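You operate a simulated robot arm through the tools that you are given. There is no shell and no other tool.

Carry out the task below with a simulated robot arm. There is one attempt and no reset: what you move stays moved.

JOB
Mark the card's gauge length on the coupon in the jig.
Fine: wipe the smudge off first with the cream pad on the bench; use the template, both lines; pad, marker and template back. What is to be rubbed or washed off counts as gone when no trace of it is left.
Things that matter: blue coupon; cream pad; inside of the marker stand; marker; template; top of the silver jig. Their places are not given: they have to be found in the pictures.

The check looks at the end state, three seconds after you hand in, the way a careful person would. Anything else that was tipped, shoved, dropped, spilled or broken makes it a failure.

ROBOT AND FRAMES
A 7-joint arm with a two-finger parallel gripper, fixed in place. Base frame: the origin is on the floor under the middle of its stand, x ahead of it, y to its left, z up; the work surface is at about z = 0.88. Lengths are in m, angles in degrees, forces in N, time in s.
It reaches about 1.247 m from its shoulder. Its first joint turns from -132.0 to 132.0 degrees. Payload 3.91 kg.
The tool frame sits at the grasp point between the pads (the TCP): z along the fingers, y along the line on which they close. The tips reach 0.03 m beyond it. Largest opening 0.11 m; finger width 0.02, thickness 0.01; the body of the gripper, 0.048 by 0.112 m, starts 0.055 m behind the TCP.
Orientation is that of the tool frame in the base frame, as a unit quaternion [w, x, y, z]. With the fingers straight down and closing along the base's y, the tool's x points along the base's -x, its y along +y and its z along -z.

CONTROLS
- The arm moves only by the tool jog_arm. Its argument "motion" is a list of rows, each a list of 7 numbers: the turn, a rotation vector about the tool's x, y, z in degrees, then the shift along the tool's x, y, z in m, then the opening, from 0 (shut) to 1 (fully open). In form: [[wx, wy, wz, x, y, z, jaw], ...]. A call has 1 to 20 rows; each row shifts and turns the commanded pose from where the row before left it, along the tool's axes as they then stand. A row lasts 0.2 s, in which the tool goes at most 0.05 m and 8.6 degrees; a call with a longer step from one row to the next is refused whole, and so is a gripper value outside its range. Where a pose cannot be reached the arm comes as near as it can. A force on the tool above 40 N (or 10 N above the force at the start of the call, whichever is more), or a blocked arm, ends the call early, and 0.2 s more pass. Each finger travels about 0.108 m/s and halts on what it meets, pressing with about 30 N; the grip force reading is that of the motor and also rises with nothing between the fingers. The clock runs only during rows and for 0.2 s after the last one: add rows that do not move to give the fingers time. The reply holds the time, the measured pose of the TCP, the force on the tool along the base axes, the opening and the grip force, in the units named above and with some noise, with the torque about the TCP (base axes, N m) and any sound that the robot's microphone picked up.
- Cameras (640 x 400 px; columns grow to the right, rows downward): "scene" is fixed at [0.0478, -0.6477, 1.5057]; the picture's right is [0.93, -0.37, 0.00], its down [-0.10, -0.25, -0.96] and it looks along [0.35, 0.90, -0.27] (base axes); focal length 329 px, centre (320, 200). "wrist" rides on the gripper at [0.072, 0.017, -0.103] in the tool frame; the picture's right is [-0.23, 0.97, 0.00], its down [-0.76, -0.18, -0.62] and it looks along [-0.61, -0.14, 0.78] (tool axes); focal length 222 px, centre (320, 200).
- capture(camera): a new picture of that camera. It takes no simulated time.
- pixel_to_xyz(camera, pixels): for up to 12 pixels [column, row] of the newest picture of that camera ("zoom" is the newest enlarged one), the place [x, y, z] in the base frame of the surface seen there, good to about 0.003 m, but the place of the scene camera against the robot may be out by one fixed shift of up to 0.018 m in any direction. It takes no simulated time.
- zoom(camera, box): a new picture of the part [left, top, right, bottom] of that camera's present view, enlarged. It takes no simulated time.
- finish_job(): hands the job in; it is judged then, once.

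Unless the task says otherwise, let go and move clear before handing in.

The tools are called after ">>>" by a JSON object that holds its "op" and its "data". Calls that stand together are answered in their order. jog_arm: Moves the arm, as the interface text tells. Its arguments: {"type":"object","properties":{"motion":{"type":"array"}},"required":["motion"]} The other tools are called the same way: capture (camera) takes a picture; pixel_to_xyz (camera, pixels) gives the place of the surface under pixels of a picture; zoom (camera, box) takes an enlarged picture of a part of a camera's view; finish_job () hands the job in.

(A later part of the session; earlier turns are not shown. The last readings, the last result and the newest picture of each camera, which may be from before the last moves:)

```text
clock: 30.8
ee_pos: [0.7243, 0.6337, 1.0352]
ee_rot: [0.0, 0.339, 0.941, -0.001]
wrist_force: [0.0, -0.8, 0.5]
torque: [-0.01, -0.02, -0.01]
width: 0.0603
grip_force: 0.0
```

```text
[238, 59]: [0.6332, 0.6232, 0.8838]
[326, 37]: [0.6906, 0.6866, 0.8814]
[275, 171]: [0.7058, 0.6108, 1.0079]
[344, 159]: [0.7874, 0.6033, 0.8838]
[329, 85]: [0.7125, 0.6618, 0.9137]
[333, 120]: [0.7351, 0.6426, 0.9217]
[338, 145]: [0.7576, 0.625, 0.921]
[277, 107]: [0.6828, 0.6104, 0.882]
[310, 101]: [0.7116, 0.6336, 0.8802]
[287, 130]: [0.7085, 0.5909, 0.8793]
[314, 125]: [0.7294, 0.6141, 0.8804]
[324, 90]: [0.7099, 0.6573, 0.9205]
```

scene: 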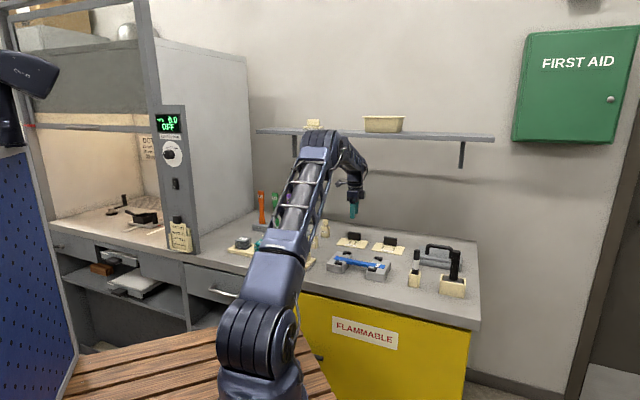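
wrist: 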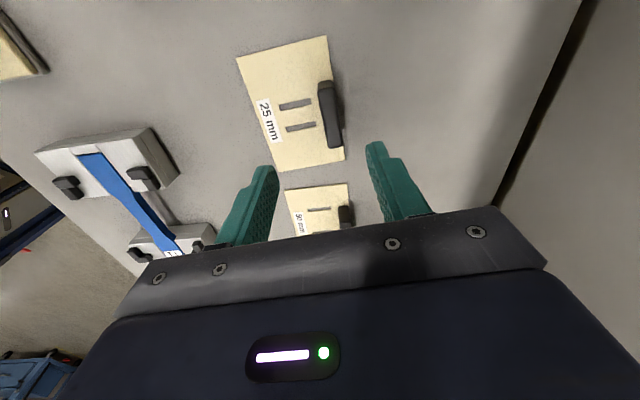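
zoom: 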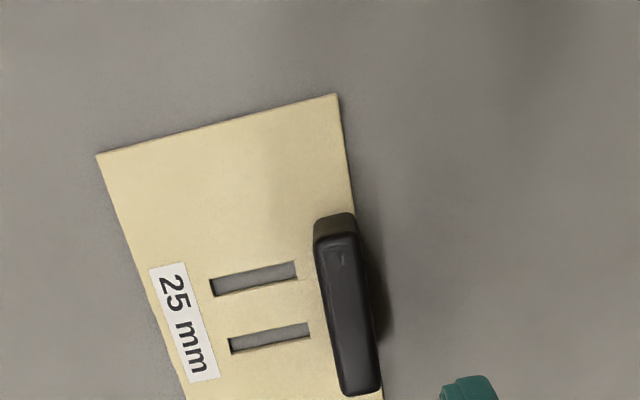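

By ray geometry the plate is about 0.13 × 0.09 m with its long axis at ≈ -41.5°, slots centred 25 mm apart, and the handle 37 mm off-centre with its top at z ≈ 0.921. I'll turn 1.9°, shift 10.5 mm onto the handle, and come down partway to check.

>>> {"op": "jog_arm", "data": {"motion": [[0, 0, 1.9, -0.0022, 0.0105, 0, 0.55], [0, 0, 0, 0, 0, 0.035, 0.5], [0, 0, 0, 0, 0, 0.025, 0.5], [0, 0, 0, 0, 0, 0, 0.5]]}}

>>> {"op": "capture", "data": {"camera": "wrist"}}

>>> {"op": "zoom", "data": {"camera": "wrist", "box": [200, 20, 440, 170]}}

```text
clock: 31.8
ee_pos: [0.7332, 0.6387, 0.9748]
ee_rot: [0.0, 0.354, 0.935, 0.0]
wrist_force: [0.0, -1.0, 0.7]
torque: [0.05, -0.01, -0.02]
width: 0.0549
grip_force: 0.1
```

```text
taken
```

wrist: 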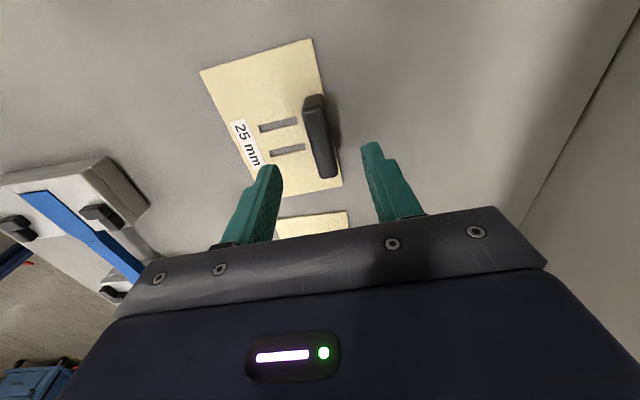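

```text
2.67 times, centred on (320, 95) of wrist
```

zoom: 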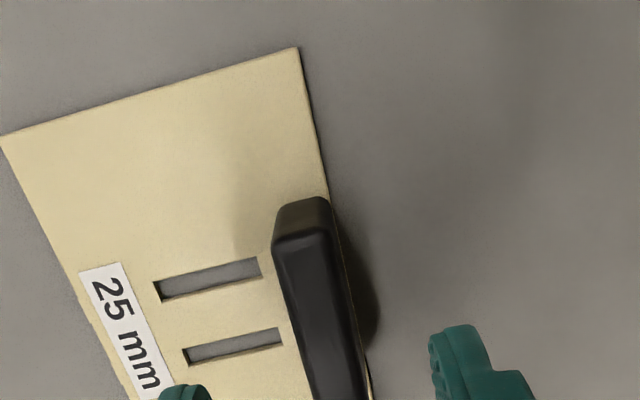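

The handle now projects to the TCP within about 1 mm and is aligned with the fingers. I'll descend to z ≈ 0.917 and close on the handle.

>>> {"op": "jog_arm", "data": {"motion": [[0, 0, 0, 0, 0, 0.025, 0.5], [0, 0, 0, 0, 0, 0.02, 0.5], [0, 0, 0, 0, 0, 0.012, 0.5], [0, 0, 0, 0, 0, 0, 0.5]]}}

>>> {"op": "jog_arm", "data": {"motion": [[0, 0, 0, 0, 0, 0, 0.2], [0, 0, 0, 0, 0, 0, 0.0], [0, 0, 0, 0, 0, 0, 0.0], [0, 0, 0, 0, 0, 0, 0.0]]}}

>>> {"op": "capture", "data": {"camera": "wrist"}}

>>> {"op": "zoom", "data": {"camera": "scene", "box": [320, 200, 420, 270]}}

```text
clock: 32.8
ee_pos: [0.7315, 0.641, 0.917]
ee_rot: [0.0, 0.354, 0.935, 0.0]
wrist_force: [0.6, 0.7, 0.1]
torque: [-0.01, 0.0, 0.03]
width: 0.055
grip_force: 0.1
```

```text
clock: 33.8
ee_pos: [0.7318, 0.6402, 0.9157]
ee_rot: [0.0, 0.354, 0.935, 0.0]
wrist_force: [-0.4, -0.1, -0.1]
torque: [-0.01, 0.0, 0.03]
width: 0.0164
grip_force: 30.2
```

```text
taken
```

wrist: 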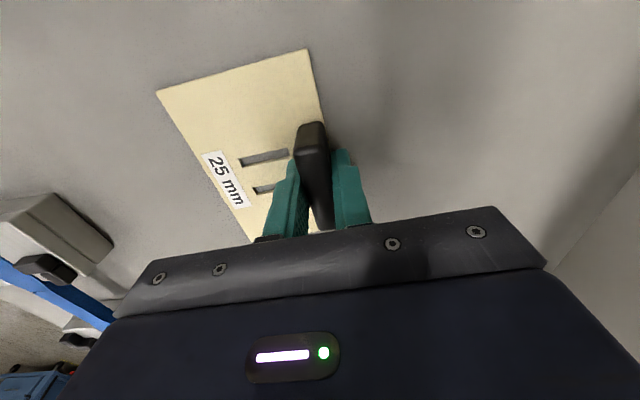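

```text
5.71 times, centred on (370, 235) of scene
```

zoom: 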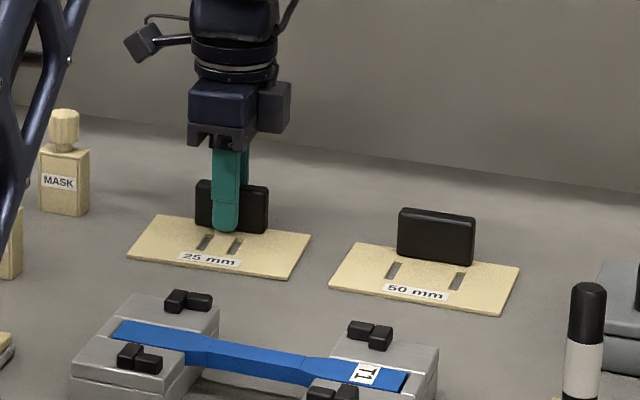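

The template is gripped (width 0.0164) at TCP (0.7318, 0.6402, 0.9157), and its plate centre lies at about (-0.002, -0.036) in the tool frame. From two views the jig centre is near (0.616, 0.375) with its axis at -45.4°, so I'll lift, turn 3.9° and carry it above the jig.

>>> {"op": "jog_arm", "data": {"motion": [[0, 0, 0, 0, 0, -0.02, 0], [0, 0, 0, 0, 0, -0.035, 0], [0, 0, 0, 0, 0, -0.035, 0], [0, 0, 3.9, 0, 0, 0, 0], [0, 0, 0, -0.0176, -0.03875, 0, 0], [0, 0, 0, -0.0176, -0.03875, 0, 0], [0, 0, 0, -0.0176, -0.03875, 0, 0], [0, 0, 0, -0.0176, -0.03875, 0, 0], [0, 0, 0, -0.0176, -0.03875, 0, 0], [0, 0, 0, -0.0176, -0.03875, 0, 0], [0, 0, 0, 0, 0, 0, 0], [0, 0, 0, 0, 0, 0, 0]]}}

>>> {"op": "capture", "data": {"camera": "wrist"}}

>>> {"op": "zoom", "data": {"camera": "wrist", "box": [120, 0, 440, 200]}}

>>> {"op": "zoom", "data": {"camera": "scene", "box": [315, 210, 415, 290]}}

```text
clock: 36.4
ee_pos: [0.6407, 0.4039, 1.0044]
ee_rot: [0.0, 0.386, 0.922, 0.0]
wrist_force: [0.1, -1.2, -0.6]
torque: [0.03, -0.01, 0.03]
width: 0.0161
grip_force: 29.7
```

```text
taken
```

wrist: 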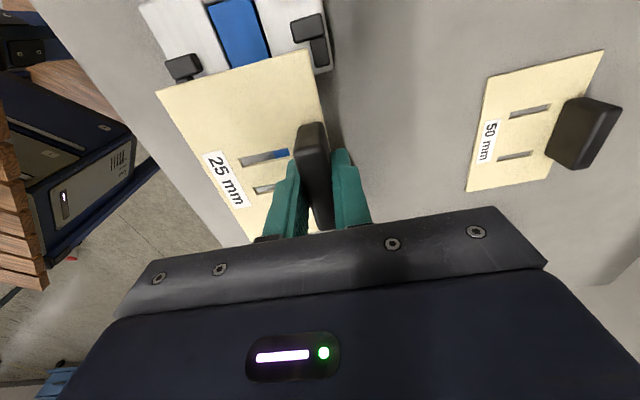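

```text
2.00 times, centred on (280, 100) of wrist
```

zoom: 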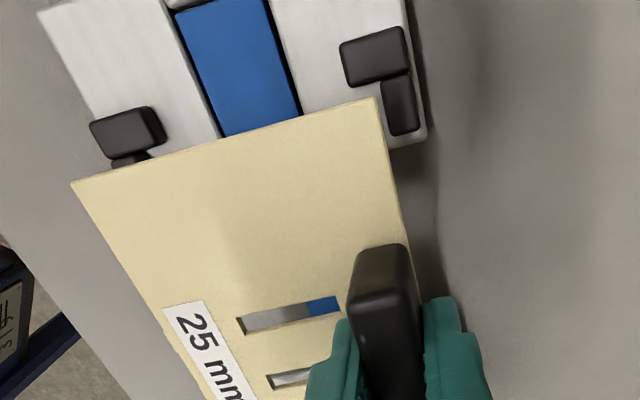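

```text
5.00 times, centred on (365, 250) of scene
```

zoom: 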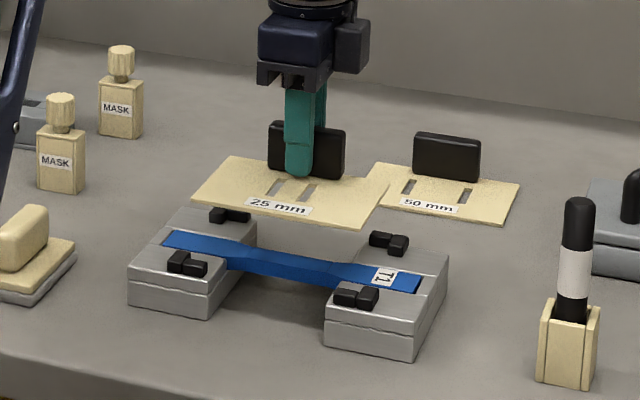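

From this view the near posts sit about 1.7 mm outside the plate's near edge, and the plate is perhaps 0.8 mm too far toward the rear post (zoom (388,108) versus the plate corner (377,98)). I'll shift 0.8 mm and lower to a few millimetres above the posts for a finer look.

>>> {"op": "jog_arm", "data": {"motion": [[0, 0, 0, 0, -0.0008, 0.02, 0], [0, 0, 0, 0, 0, 0.019, 0], [0, 0, 0, 0, 0, 0, 0], [0, 0, 0, 0, 0, 0, 0]]}}

>>> {"op": "capture", "data": {"camera": "wrist"}}

>>> {"op": "zoom", "data": {"camera": "wrist", "box": [120, 0, 360, 150]}}

>>> {"op": "zoom", "data": {"camera": "scene", "box": [320, 230, 400, 285]}}

```text
clock: 37.4
ee_pos: [0.64, 0.4015, 0.9646]
ee_rot: [0.0, 0.385, 0.923, 0.0]
wrist_force: [0.2, -0.2, -1.1]
torque: [0.01, 0.01, 0.02]
width: 0.0161
grip_force: 29.6
```

```text
taken
```

wrist: 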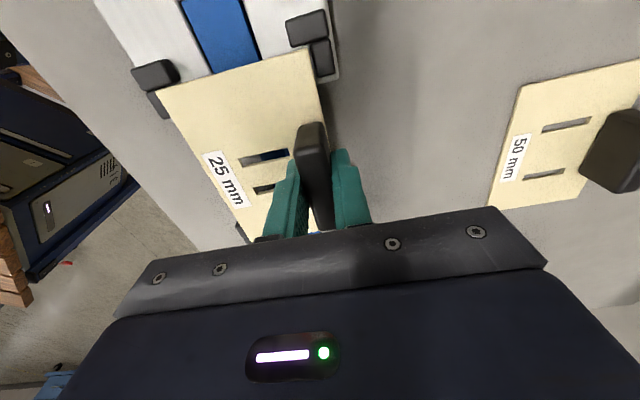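

```text
2.67 times, centred on (240, 75) of wrist
```

zoom: 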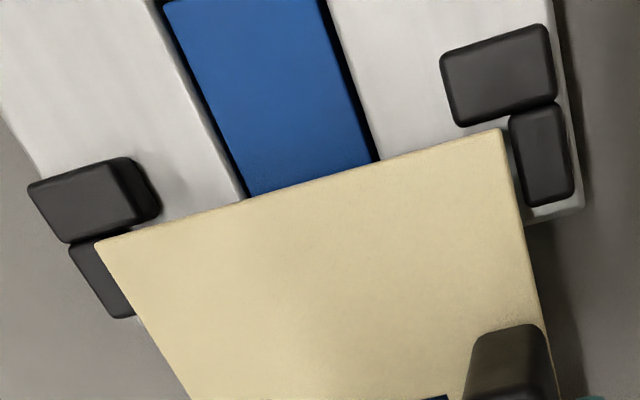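

```text
7.27 times, centred on (360, 258) of scene
```

zoom: 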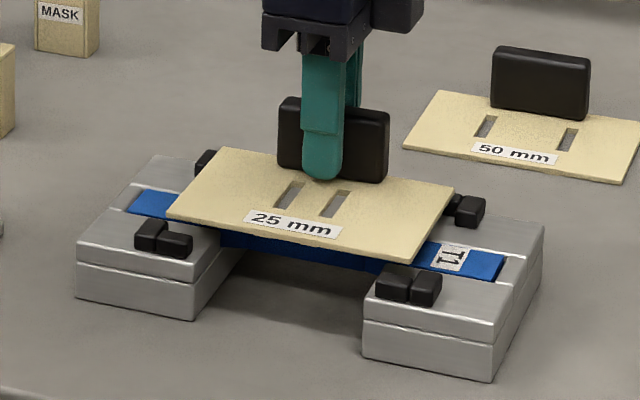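

Close up, the posts' gap centres about 1.1 mm toward the rear of the plate's present centre (zoom edges (517,158) and (137,313)), with a turn error near 0.4°. I'll correct both and look again before lowering.

>>> {"op": "jog_arm", "data": {"motion": [[0, 0, -0.4, 0, 0.0011, 0.002, 0], [0, 0, 0, 0, 0, 0, 0], [0, 0, 0, 0, 0, 0, 0]]}}

>>> {"op": "capture", "data": {"camera": "wrist"}}

>>> {"op": "zoom", "data": {"camera": "wrist", "box": [120, 0, 360, 150]}}

>>> {"op": "zoom", "data": {"camera": "scene", "box": [330, 235, 394, 279]}}

```text
clock: 38.2
ee_pos: [0.6416, 0.4036, 0.9651]
ee_rot: [-0.001, 0.383, 0.924, 0.0]
wrist_force: [-1.4, 0.4, -0.6]
torque: [0.0, -0.03, 0.01]
width: 0.0161
grip_force: 30.2
```

```text
taken
```

wrist: 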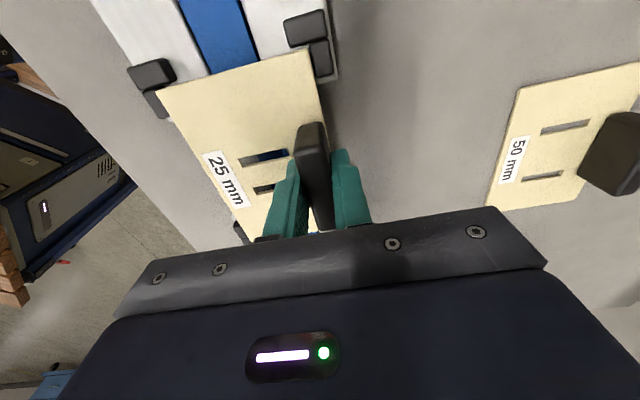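

```text
2.67 times, centred on (240, 75) of wrist
```

zoom: 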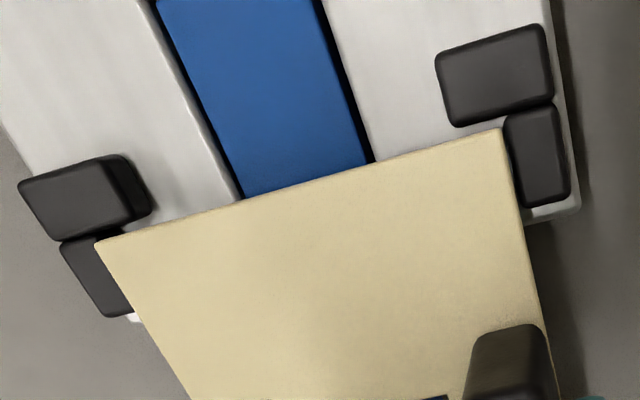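

```text
9.09 times, centred on (362, 257) of scene
```

zoom: 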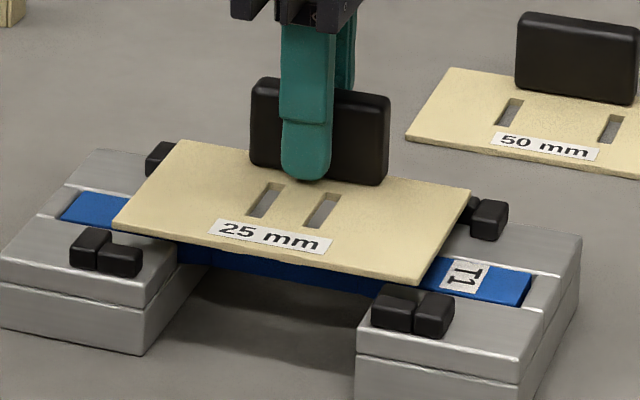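

The plate now looks within about 0.7 mm of centred between the near posts and square to them. I'll nudge back 0.6 mm and lower in small steps, watching the force.

>>> {"op": "jog_arm", "data": {"motion": [[0, 0, 0, 0.0002, -0.0006, 0.003, 0], [0, 0, 0, 0, 0, 0.002, 0], [0, 0, 0, 0, 0, 0, 0]]}}

>>> {"op": "zoom", "data": {"camera": "wrist", "box": [120, 0, 360, 150]}}

>>> {"op": "zoom", "data": {"camera": "scene", "box": [330, 235, 394, 279]}}

```text
clock: 39.0
ee_pos: [0.6404, 0.4026, 0.9599]
ee_rot: [-0.001, 0.382, 0.924, 0.0]
wrist_force: [0.0, 0.2, -0.5]
torque: [0.04, 0.02, 0.0]
width: 0.0162
grip_force: 30.5
```

```text
2.67 times, centred on (240, 75) of wrist
```

zoom: 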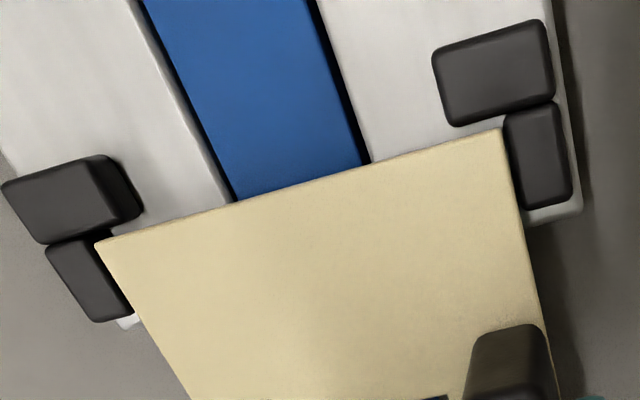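

```text
9.09 times, centred on (362, 257) of scene
```

zoom: 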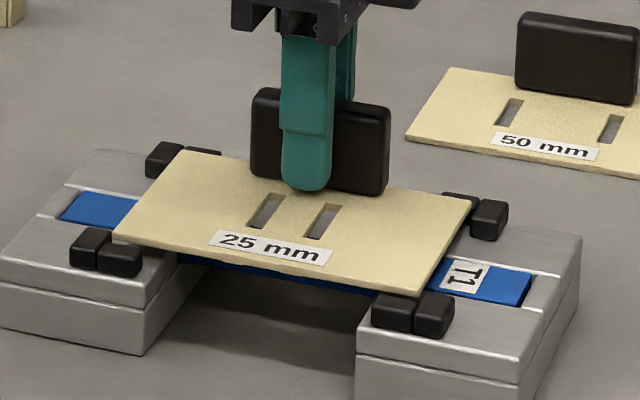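

The plate bottom is now level with the post tops; the near posts leave about 2.1 mm while the far-right post (scene zoom (420,297)) leaves almost none, so it should move ~1 mm toward the near side. I'll correct that and lower further in small steps.

>>> {"op": "jog_arm", "data": {"motion": [[0, 0, 0, 0.001, -0.0004, -0.001, 0], [0, 0, 0, 0, 0, 0, 0], [0, 0, 0, 0, 0, 0.001, 0], [0, 0, 0, 0, 0, 0, 0]]}}

>>> {"op": "zoom", "data": {"camera": "wrist", "box": [120, 0, 360, 150]}}

>>> {"op": "zoom", "data": {"camera": "scene", "box": [330, 235, 394, 279]}}

```text
clock: 40.0
ee_pos: [0.6389, 0.4036, 0.9597]
ee_rot: [0.0, 0.383, 0.924, 0.001]
wrist_force: [0.1, 0.6, -1.0]
torque: [-0.04, -0.01, 0.0]
width: 0.0163
grip_force: 30.4
```

```text
2.67 times, centred on (240, 75) of wrist
```

zoom: 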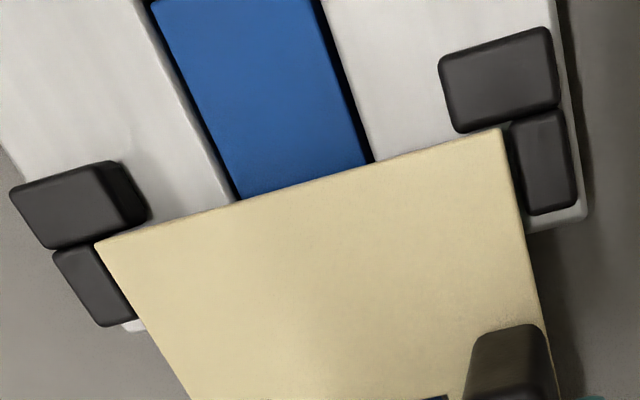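

```text
9.09 times, centred on (362, 257) of scene
```

zoom: 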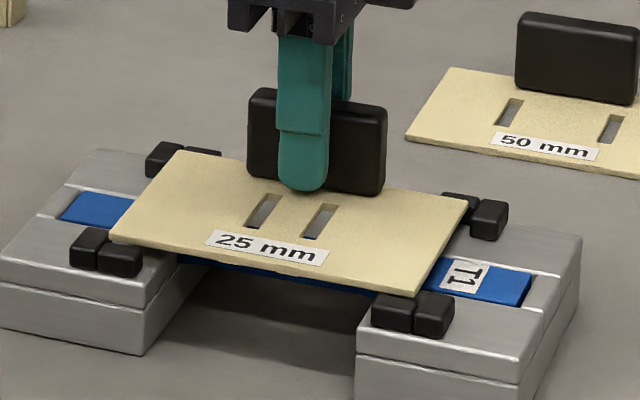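

The near edge gap is now about 1.1 mm as intended, but the plate drifted ~0.9 mm toward the front. I'll nudge back 0.6 mm and lower 3 mm into the posts, watching the force.

>>> {"op": "jog_arm", "data": {"motion": [[0, 0, 0, 0, 0.0006, 0, 0], [0, 0, 0, 0, 0, 0.0015, 0], [0, 0, 0, 0, 0, 0.0015, 0], [0, 0, 0, 0, 0, 0, 0]]}}

>>> {"op": "zoom", "data": {"camera": "wrist", "box": [120, 0, 360, 150]}}

>>> {"op": "zoom", "data": {"camera": "scene", "box": [330, 235, 394, 279]}}

```text
clock: 41.0
ee_pos: [0.6396, 0.404, 0.9576]
ee_rot: [0.0, 0.383, 0.924, 0.001]
wrist_force: [0.2, 0.1, -0.3]
torque: [0.0, -0.04, 0.04]
width: 0.0162
grip_force: 30.0
```

```text
2.67 times, centred on (240, 75) of wrist
```

zoom: 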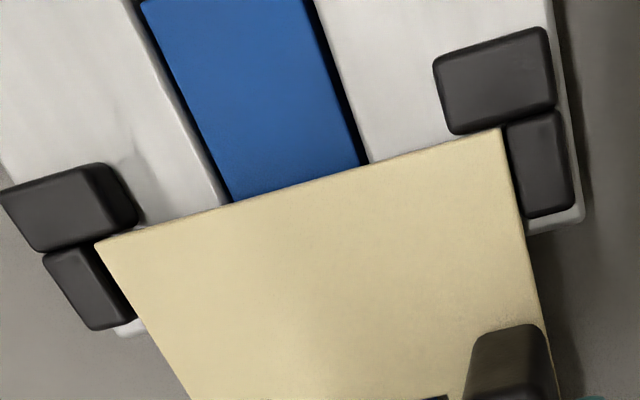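

```text
9.09 times, centred on (362, 257) of scene
```

zoom: 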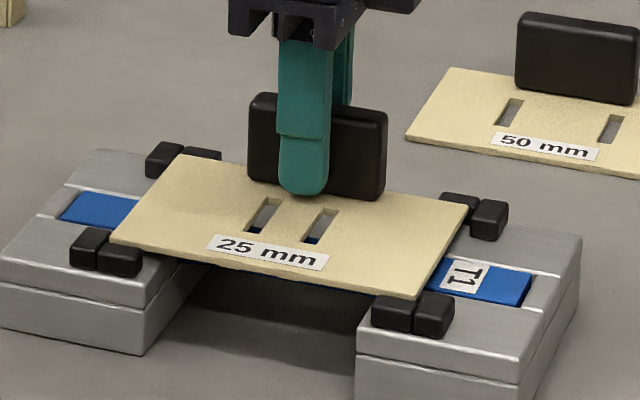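

No contact force yet with the plate bottom near z 0.922, so it is entering between the posts cleanly. I'll continue lowering in 2 mm steps to the jig top.

>>> {"op": "jog_arm", "data": {"motion": [[0, 0, 0, 0, 0, 0.002, 0], [0, 0, 0, 0, 0, 0.002, 0], [0, 0, 0, 0, 0, 0, 0]]}}

>>> {"op": "zoom", "data": {"camera": "scene", "box": [330, 235, 394, 279]}}

>>> {"op": "zoom", "data": {"camera": "wrist", "box": [120, 0, 360, 150]}}

```text
clock: 41.8
ee_pos: [0.6399, 0.4038, 0.9541]
ee_rot: [0.001, 0.383, 0.924, 0.0]
wrist_force: [-1.0, -0.9, -0.6]
torque: [-0.02, 0.03, 0.01]
width: 0.0163
grip_force: 30.1
```

```text
9.09 times, centred on (362, 257) of scene
```

zoom: 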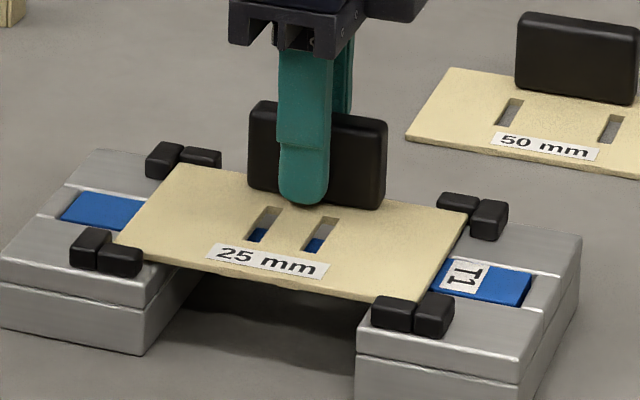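

```text
2.67 times, centred on (240, 75) of wrist
```

zoom: 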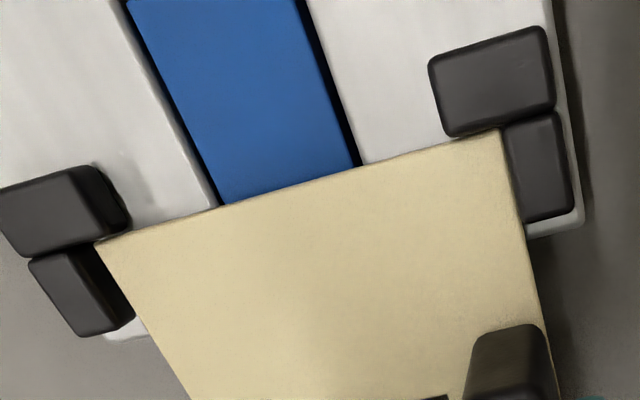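

The plate is now between all four posts without contact forces. I'll lower the last few millimetres until it rests.

>>> {"op": "jog_arm", "data": {"motion": [[0, 0, 0, 0, 0, 0.0015, 0], [0, 0, 0, 0, 0, 0.0015, 0], [0, 0, 0, 0, 0, 0, 0]]}}

>>> {"op": "zoom", "data": {"camera": "scene", "box": [330, 235, 394, 279]}}

```text
clock: 42.6
ee_pos: [0.6392, 0.4041, 0.9502]
ee_rot: [0.001, 0.383, 0.924, 0.001]
wrist_force: [0.1, 0.4, 7.9]
torque: [0.09, 0.17, 0.01]
width: 0.0163
grip_force: 29.7
```

```text
9.09 times, centred on (362, 257) of scene
```

zoom: 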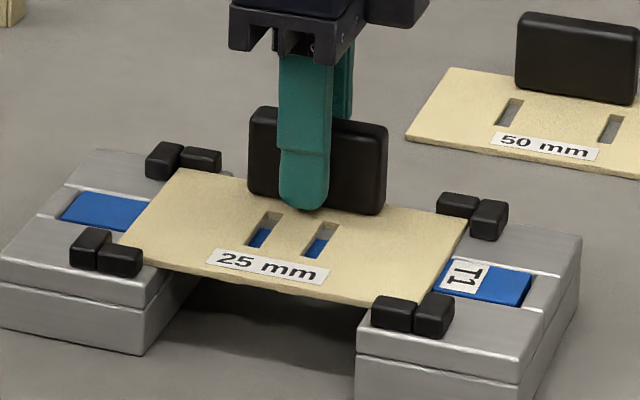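

The plate rests on the jig (7.9 N upward at TCP z 0.9502). I'll relax slightly, open the fingers, and rise clear.

>>> {"op": "jog_arm", "data": {"motion": [[0, 0, 0, 0, 0, -0.0015, 0], [0, 0, 0, 0, 0, 0, 0.2], [0, 0, 0, 0, 0, 0, 0.4], [0, 0, 0, 0, 0, 0, 0.45], [0, 0, 0, 0, 0, -0.02, 0.45], [0, 0, 0, 0, 0, -0.04, 0.45], [0, 0, 0, 0, 0, -0.05, 0.45], [0, 0, 0, 0, 0, 0, 0.45]]}}

>>> {"op": "capture", "data": {"camera": "wrist"}}

>>> {"op": "zoom", "data": {"camera": "wrist", "box": [140, 0, 460, 200]}}

>>> {"op": "zoom", "data": {"camera": "scene", "box": [330, 235, 394, 279]}}

```text
clock: 44.4
ee_pos: [0.6395, 0.4055, 1.0612]
ee_rot: [0.0, 0.383, 0.924, 0.0]
wrist_force: [-0.4, 0.2, 0.1]
torque: [-0.01, 0.0, 0.0]
width: 0.0495
grip_force: 0.1
```

```text
taken
```

wrist: 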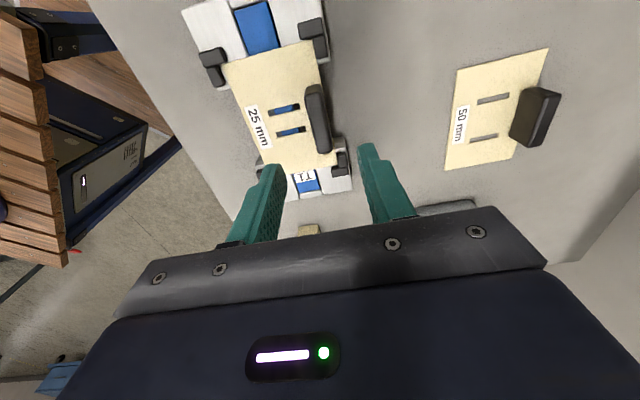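

```text
2.00 times, centred on (300, 100) of wrist
```

zoom: 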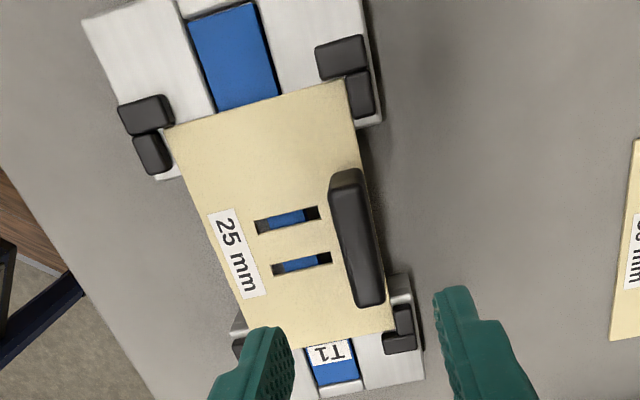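

```text
9.09 times, centred on (362, 257) of scene
```

zoom: 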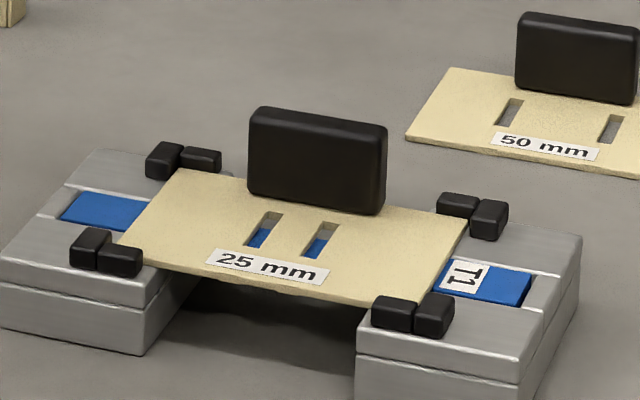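

The template sits flat between the posts with both slots over the blue gauge section (zoom (290,217) and (300,262)). Next I'll move above the marker near (0.735, 0.200) at a safe height to see it from above.

>>> {"op": "jog_arm", "data": {"motion": [[0, 0, 0, -0.0354, -0.013, -0.012, 0.45], [0, 0, 0, -0.0354, -0.013, -0.012, 0.45], [0, 0, 0, -0.0354, -0.013, -0.012, 0.45], [0, 0, 0, -0.0354, -0.013, -0.012, 0.45], [0, 0, 0, -0.0354, -0.013, -0.006, 0.45], [0, 0, 0, -0.0354, -0.013, 0, 0.45], [0, 0, 0, 0, 0, 0, 0.45]]}}

>>> {"op": "capture", "data": {"camera": "wrist"}}

>>> {"op": "zoom", "data": {"camera": "wrist", "box": [240, 40, 400, 140]}}

>>> {"op": "zoom", "data": {"camera": "scene", "box": [380, 180, 480, 300]}}

```text
clock: 46.0
ee_pos: [0.7365, 0.1977, 1.1174]
ee_rot: [0.0, 0.383, 0.924, 0.0]
wrist_force: [-0.1, 0.2, 1.1]
torque: [0.0, 0.0, -0.02]
width: 0.0493
grip_force: 0.0
```

```text
taken
```

wrist: 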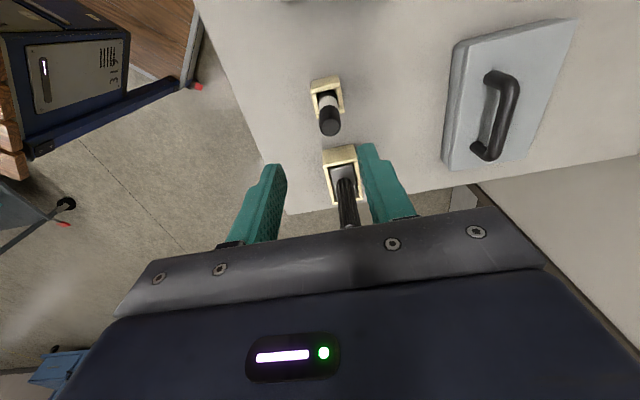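

```text
4.00 times, centred on (320, 90) of wrist
```

zoom: 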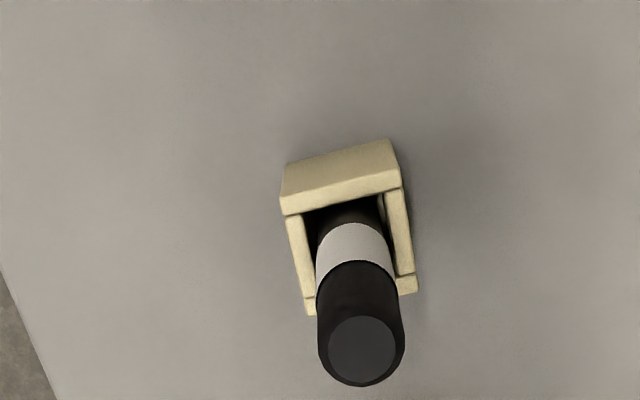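

```text
3.33 times, centred on (430, 240) of scene
```

zoom: 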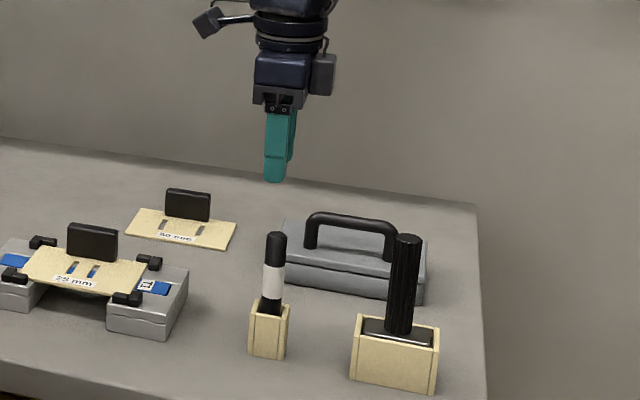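

The marker's top disc is at zoom (361,345) and the marker stands upright in its square stand with clear room around it. I'll read its coordinates for centring.

>>> {"op": "pixel_to_xyz", "data": {"camera": "zoom", "pixels": [[361, 345], [361, 330], [361, 360], [340, 345], [380, 345], [355, 245], [340, 180], [295, 250], [405, 250], [345, 165], [310, 310], [405, 285]]}}

```text
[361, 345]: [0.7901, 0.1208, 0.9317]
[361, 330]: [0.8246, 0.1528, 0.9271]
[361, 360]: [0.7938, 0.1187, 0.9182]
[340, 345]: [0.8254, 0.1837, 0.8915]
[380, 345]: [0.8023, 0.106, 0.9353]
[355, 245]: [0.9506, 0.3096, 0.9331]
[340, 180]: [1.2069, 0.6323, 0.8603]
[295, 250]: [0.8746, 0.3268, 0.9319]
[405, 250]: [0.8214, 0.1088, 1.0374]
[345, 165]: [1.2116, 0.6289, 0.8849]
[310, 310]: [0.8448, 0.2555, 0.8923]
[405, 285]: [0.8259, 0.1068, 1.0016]
```

Those readings came from the scene zoom rather than the wrist one, so I'll query the wrist picture's pixels directly.

>>> {"op": "pixel_to_xyz", "data": {"camera": "wrist", "pixels": [[330.25, 126.25], [330, 123], [330, 130], [326, 126], [335, 126], [329, 101], [325, 85], [314, 98], [342, 98], [318, 116], [341, 110], [310, 88]]}}

```text
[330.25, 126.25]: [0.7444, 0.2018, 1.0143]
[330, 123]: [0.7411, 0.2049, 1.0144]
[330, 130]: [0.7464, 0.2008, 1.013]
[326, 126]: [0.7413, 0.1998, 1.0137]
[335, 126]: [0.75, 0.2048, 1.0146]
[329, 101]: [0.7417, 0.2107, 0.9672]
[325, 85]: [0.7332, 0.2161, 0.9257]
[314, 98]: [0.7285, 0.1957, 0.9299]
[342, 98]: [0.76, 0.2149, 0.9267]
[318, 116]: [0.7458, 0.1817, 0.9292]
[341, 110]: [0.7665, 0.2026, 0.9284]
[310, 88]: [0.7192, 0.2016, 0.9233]
```

The marker's top centre is at about (0.745, 0.201, 1.014) with a diameter near 20 mm. I'll centre over it and descend to straddle it.

>>> {"op": "jog_arm", "data": {"motion": [[0, 0, 0, -0.0038, 0.0087, 0.02, 0.5], [0, 0, 0, 0, 0, 0.03, 0.5], [0, 0, 0, 0, 0, 0.015, 0.5], [0, 0, 0, 0, 0, 0, 0.5]]}}

>>> {"op": "capture", "data": {"camera": "wrist"}}

>>> {"op": "zoom", "data": {"camera": "wrist", "box": [220, 60, 420, 185]}}

```text
clock: 47.0
ee_pos: [0.7435, 0.2019, 1.051]
ee_rot: [0.001, 0.383, 0.924, -0.001]
wrist_force: [-0.2, -0.9, 0.1]
torque: [-0.01, -0.02, -0.01]
width: 0.0549
grip_force: 0.0
```

```text
taken
```

wrist: 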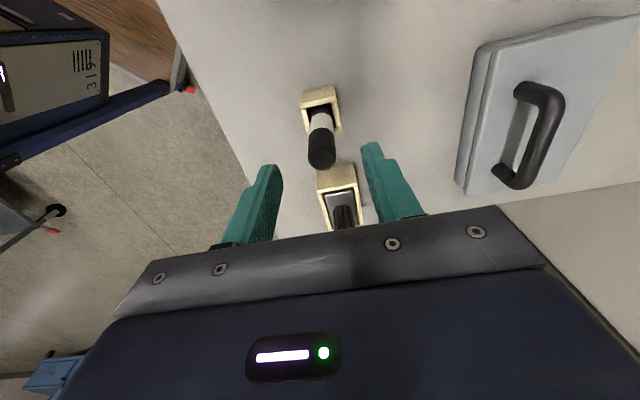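

```text
3.20 times, centred on (320, 122) of wrist
```

zoom: 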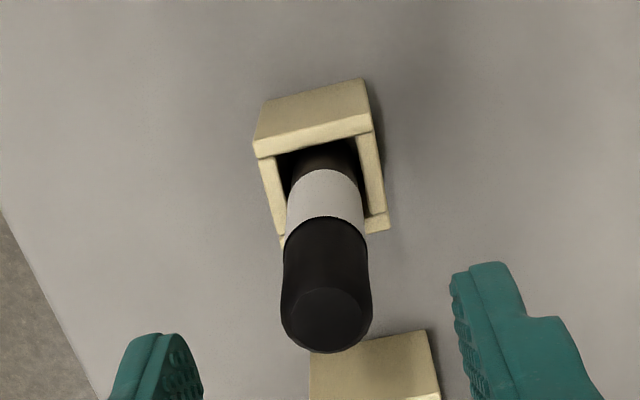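

The marker's top projects to within about 1.5 mm of the TCP. I'll make a 1 mm correction, descend to z ≈ 0.975 and close on it.

>>> {"op": "jog_arm", "data": {"motion": [[0, 0, 0, -0.0006, 0.0012, 0.02, 0.5], [0, 0, 0, 0, 0, 0.03, 0.5], [0, 0, 0, 0, 0, 0.026, 0.5], [0, 0, 0, 0, 0, 0, 0.5]]}}

>>> {"op": "jog_arm", "data": {"motion": [[0, 0, 0, 0, 0, 0, 0.3], [0, 0, 0, 0, 0, 0, 0.15], [0, 0, 0, 0, 0, 0, 0.0], [0, 0, 0, 0, 0, 0, 0.0], [0, 0, 0, 0, 0, 0, 0.0]]}}

>>> {"op": "capture", "data": {"camera": "wrist"}}

>>> {"op": "zoom", "data": {"camera": "scene", "box": [380, 200, 480, 300]}}

```text
clock: 48.0
ee_pos: [0.7468, 0.2029, 0.9745]
ee_rot: [0.001, 0.383, 0.924, 0.0]
wrist_force: [-0.4, 0.1, 0.5]
torque: [-0.01, 0.0, 0.01]
width: 0.0549
grip_force: 0.0
```

```text
clock: 49.2
ee_pos: [0.7457, 0.2024, 0.9744]
ee_rot: [-0.001, 0.382, 0.924, 0.0]
wrist_force: [0.2, 0.7, 0.0]
torque: [-0.01, 0.0, -0.03]
width: 0.0197
grip_force: 30.0
```

```text
taken
```

wrist: 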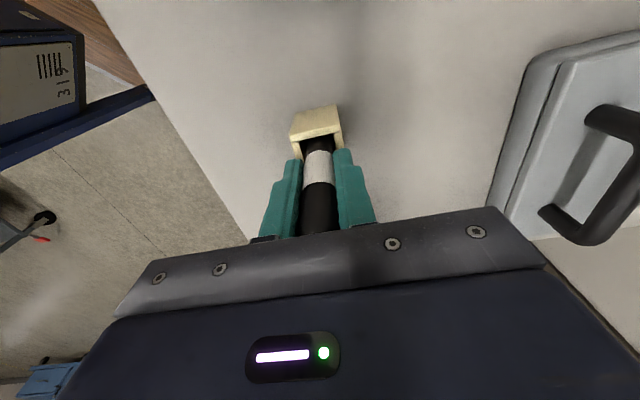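

```text
4.00 times, centred on (430, 250) of scene
```

zoom: 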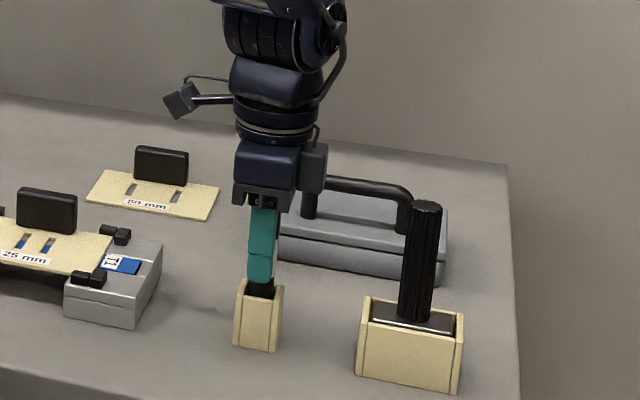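

The marker is gripped (width 0.0197, 30 N) at TCP (0.746, 0.2025, 0.9745). I'll lift it straight up 0.10 m and look at its tip.

>>> {"op": "jog_arm", "data": {"motion": [[0, 0, 0, 0, 0, -0.01, 0], [0, 0, 0, 0, 0, -0.02, 0], [0, 0, 0, 0, 0, -0.025, 0], [0, 0, 0, 0, 0, -0.025, 0], [0, 0, 0, 0, 0, -0.02, 0], [0, 0, 0, 0, 0, 0, 0]]}}

>>> {"op": "capture", "data": {"camera": "wrist"}}

>>> {"op": "zoom", "data": {"camera": "wrist", "box": [240, 60, 400, 160]}}

>>> {"op": "zoom", "data": {"camera": "scene", "box": [395, 190, 455, 290]}}

```text
clock: 50.6
ee_pos: [0.7446, 0.2028, 1.0754]
ee_rot: [0.0, 0.383, 0.924, 0.0]
wrist_force: [-0.6, 0.6, 0.1]
torque: [0.02, 0.0, 0.02]
width: 0.0198
grip_force: 29.8
```

```text
taken
```

wrist: 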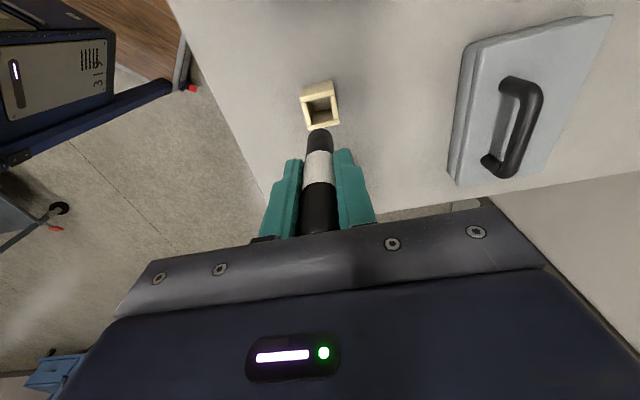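

```text
4.00 times, centred on (320, 110) of wrist
```

zoom: 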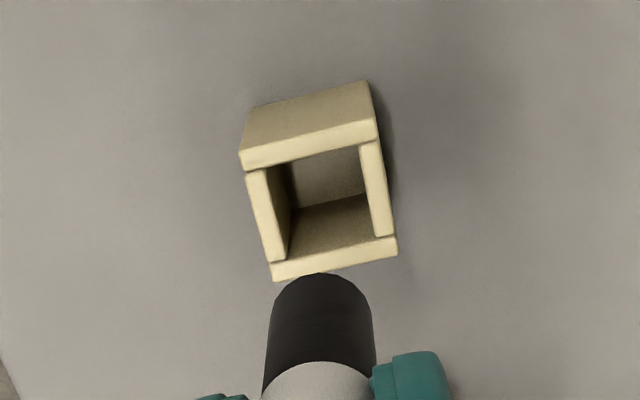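

```text
4.00 times, centred on (425, 240) of scene
```

zoom: 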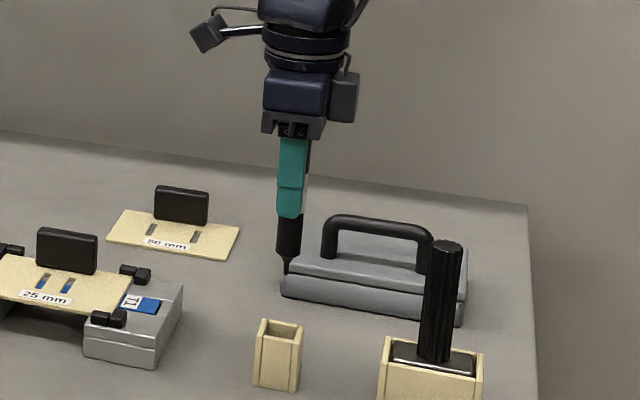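

The marker is out of its stand and a small nib shows at its bottom (scene zoom (286,268)). I'll zoom in on the nib to learn its size and length.

>>> {"op": "zoom", "data": {"camera": "scene", "box": [405, 220, 445, 250]}}

>>> {"op": "pixel_to_xyz", "data": {"camera": "zoom", "pixels": [[320, 200], [305, 250], [300, 300]]}}

```text
13.33 times, centred on (425, 235) of scene
```

zoom: 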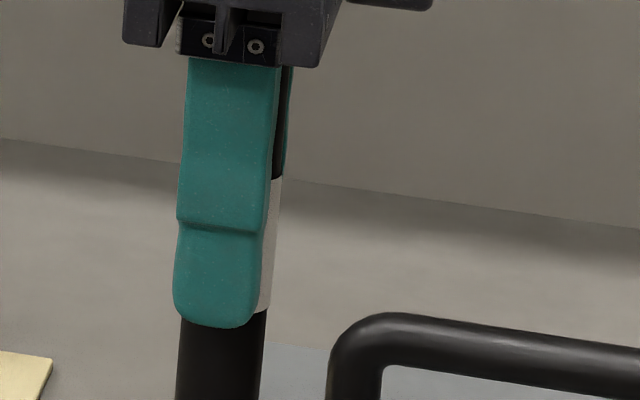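

```text
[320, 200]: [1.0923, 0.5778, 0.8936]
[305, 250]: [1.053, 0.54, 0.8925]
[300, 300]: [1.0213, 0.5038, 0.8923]
```

>>> {"op": "zoom", "data": {"camera": "scene", "box": [398, 230, 438, 260]}}

>>> {"op": "pixel_to_xyz", "data": {"camera": "zoom", "pixels": [[250, 180], [240, 240], [235, 280], [235, 300], [232, 320]]}}

```text
13.33 times, centred on (418, 245) of scene
```

zoom: 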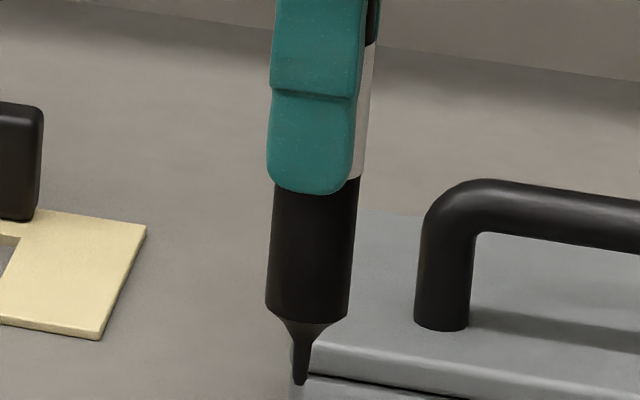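

```text
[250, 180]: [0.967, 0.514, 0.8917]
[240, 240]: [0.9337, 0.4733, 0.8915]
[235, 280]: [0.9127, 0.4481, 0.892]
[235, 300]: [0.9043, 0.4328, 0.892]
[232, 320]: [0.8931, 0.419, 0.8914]
```

The nib is thin (zoom (300,383) at its end) below a short taper. I'll read its position to get the nib length below the TCP.

>>> {"op": "pixel_to_xyz", "data": {"camera": "zoom", "pixels": [[310, 250], [308, 300], [303, 335], [301, 350], [300, 365], [300, 378], [318, 180], [318, 120]]}}

```text
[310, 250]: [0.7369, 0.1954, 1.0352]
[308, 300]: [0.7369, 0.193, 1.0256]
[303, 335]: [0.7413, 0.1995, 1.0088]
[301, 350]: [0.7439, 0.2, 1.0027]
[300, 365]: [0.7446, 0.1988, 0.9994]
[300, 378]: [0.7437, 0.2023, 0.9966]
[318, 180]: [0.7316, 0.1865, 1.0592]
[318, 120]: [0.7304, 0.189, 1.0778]
```

The scene readings (with its ~11 mm height offset removed) put the nib tip about 91 mm below the TCP, roughly 10 mm long and 3–4 mm thick. The slot centres are near (0.606, 0.385) and (0.624, 0.367), so I'll carry the marker above the first slot.

>>> {"op": "jog_arm", "data": {"motion": [[0, 0, 0, 0.0378, 0.0052, 0, 0], [0, 0, 0, 0.0378, 0.0052, 0, 0], [0, 0, 0, 0.0378, 0.0052, 0, 0], [0, 0, 0, 0.0378, 0.0052, 0, 0], [0, 0, 0, 0.0378, 0.0052, 0, 0], [0, 0, 0, 0.0378, 0.0052, 0, 0], [0, 0, 0, 0, 0, 0, 0], [0, 0, 0, 0, 0, 0.02, 0], [0, 0, 0, 0, 0, 0.015, 0], [0, 0, 0, 0, 0, 0, 0]]}}

>>> {"op": "capture", "data": {"camera": "wrist"}}

>>> {"op": "zoom", "data": {"camera": "scene", "box": [332, 228, 396, 272]}}

>>> {"op": "zoom", "data": {"camera": "wrist", "box": [220, 40, 420, 165]}}

```text
clock: 52.8
ee_pos: [0.6057, 0.3824, 1.0394]
ee_rot: [0.0, 0.382, 0.924, 0.0]
wrist_force: [-0.8, -0.4, -0.3]
torque: [0.02, 0.0, -0.02]
width: 0.0195
grip_force: 29.6
```

```text
taken
```

wrist: 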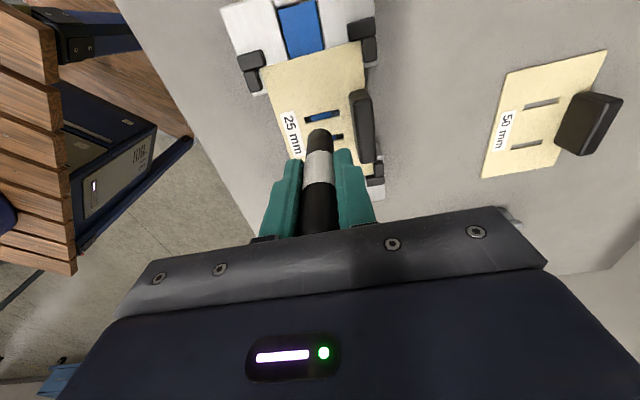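

```text
9.09 times, centred on (364, 250) of scene
```

zoom: 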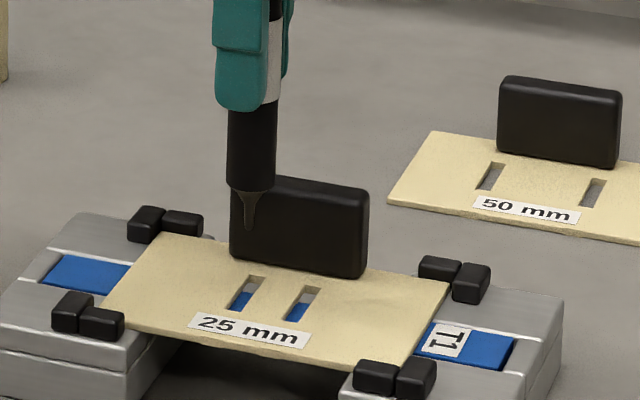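

```text
3.20 times, centred on (320, 102) of wrist
```

zoom: 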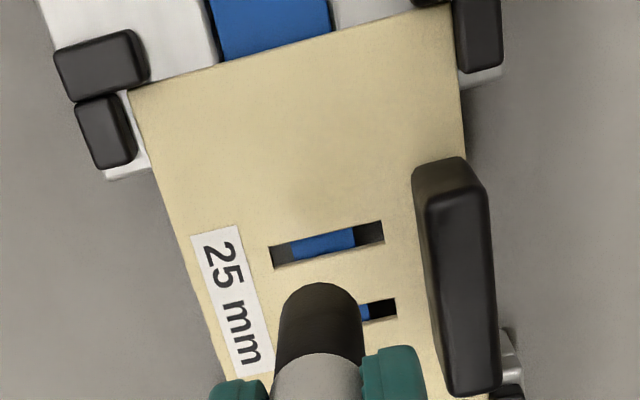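

The nib (scene zoom (247,228)) hangs almost over slot 1 (245,293); the wrist view says the slot centre is ~2 mm further along +y of the tool. I'll correct that, lower the nib to about 6 mm above the plate, and check again in the scene view.

>>> {"op": "jog_arm", "data": {"motion": [[0, 0, 0, 0.001, 0.0022, 0.01, 0], [0, 0, 0, 0, 0, 0.012, 0], [0, 0, 0, 0, 0, 0, 0], [0, 0, 0, 0, 0, 0, 0]]}}

>>> {"op": "zoom", "data": {"camera": "scene", "box": [344, 245, 376, 267]}}

>>> {"op": "capture", "data": {"camera": "wrist"}}

>>> {"op": "zoom", "data": {"camera": "wrist", "box": [220, 40, 420, 165]}}

```text
clock: 53.8
ee_pos: [0.6054, 0.386, 1.0172]
ee_rot: [0.0, 0.383, 0.924, 0.0]
wrist_force: [0.1, -0.5, -0.8]
torque: [-0.01, 0.02, -0.02]
width: 0.0196
grip_force: 30.4
```

```text
16.00 times, centred on (360, 256) of scene
```

zoom: 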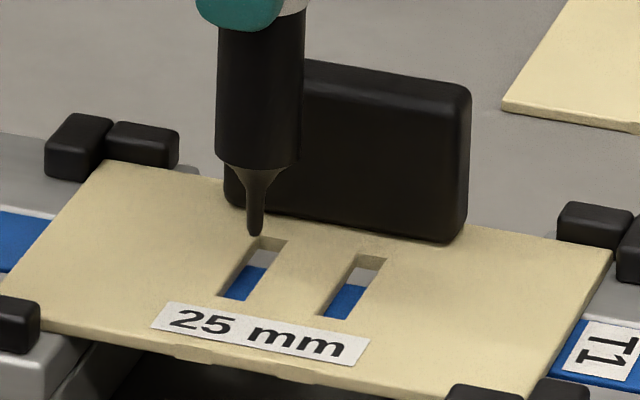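

```text
taken
```

wrist: 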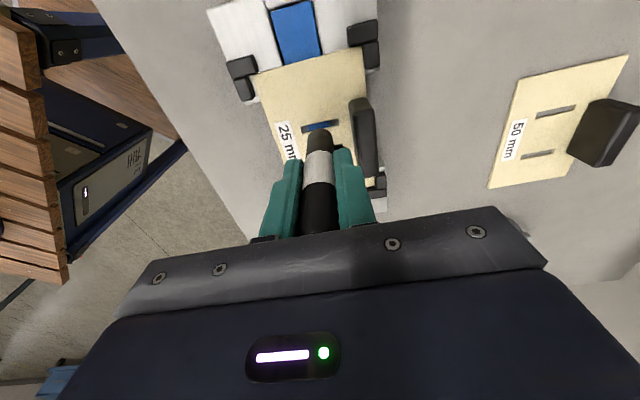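

```text
3.20 times, centred on (320, 102) of wrist
```

zoom: 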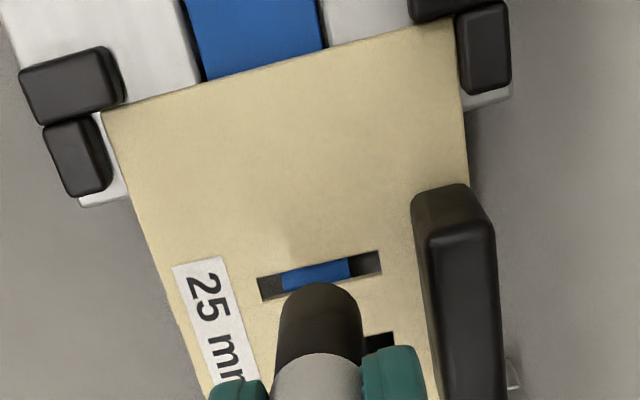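

In the scene zoom the nib end (255,235) is above slot 1 and should land near its middle; the wrist view puts the slot centre within 1 mm of the tool axis. I'll lower 6 mm and check how the nib lines up.

>>> {"op": "jog_arm", "data": {"motion": [[0, 0, 0, 0, 0, 0.003, 0], [0, 0, 0, 0, 0, 0.003, 0], [0, 0, 0, 0, 0, 0, 0]]}}

>>> {"op": "zoom", "data": {"camera": "scene", "box": [344, 245, 376, 267]}}

```text
clock: 54.6
ee_pos: [0.6083, 0.3849, 1.0116]
ee_rot: [0.0, 0.383, 0.924, 0.001]
wrist_force: [-0.3, 0.7, -0.4]
torque: [0.01, 0.01, 0.01]
width: 0.0197
grip_force: 30.1
```

```text
16.00 times, centred on (360, 256) of scene
```

zoom: 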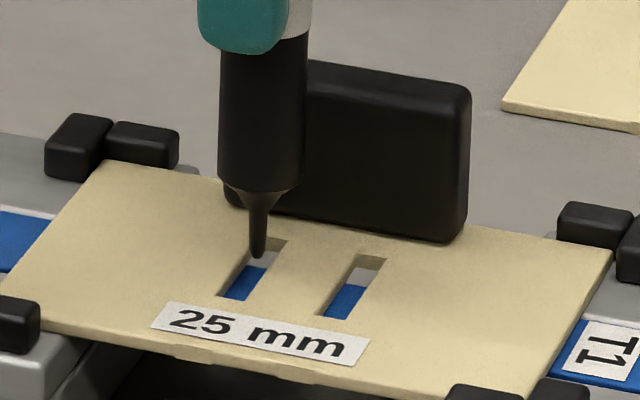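

The nib end is now at zoom (258,256), close above slot 1. I'll read the nib and plate heights in the same view to tell exactly how it lines up.

>>> {"op": "pixel_to_xyz", "data": {"camera": "zoom", "pixels": [[258, 252], [258, 248], [258, 244], [259, 235], [210, 270], [300, 270], [280, 290], [205, 250], [243, 290], [345, 300], [252, 240], [287, 243]]}}

>>> {"op": "zoom", "data": {"camera": "scene", "box": [350, 252, 366, 263]}}

```text
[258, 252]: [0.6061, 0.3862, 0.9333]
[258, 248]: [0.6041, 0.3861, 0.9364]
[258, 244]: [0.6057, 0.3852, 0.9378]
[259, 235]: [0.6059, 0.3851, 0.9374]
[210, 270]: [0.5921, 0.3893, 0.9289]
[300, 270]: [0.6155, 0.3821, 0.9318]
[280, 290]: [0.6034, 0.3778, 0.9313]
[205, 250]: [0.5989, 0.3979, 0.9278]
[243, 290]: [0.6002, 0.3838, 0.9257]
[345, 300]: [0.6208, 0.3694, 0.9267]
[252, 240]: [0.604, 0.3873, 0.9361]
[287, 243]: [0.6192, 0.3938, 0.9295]
```

```text
16.00 times, centred on (358, 258) of scene
```

zoom: 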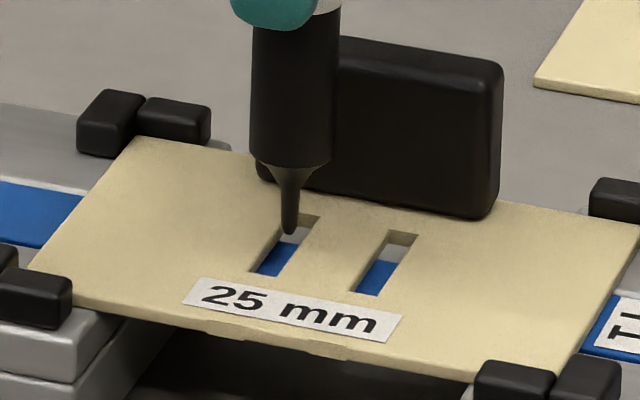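

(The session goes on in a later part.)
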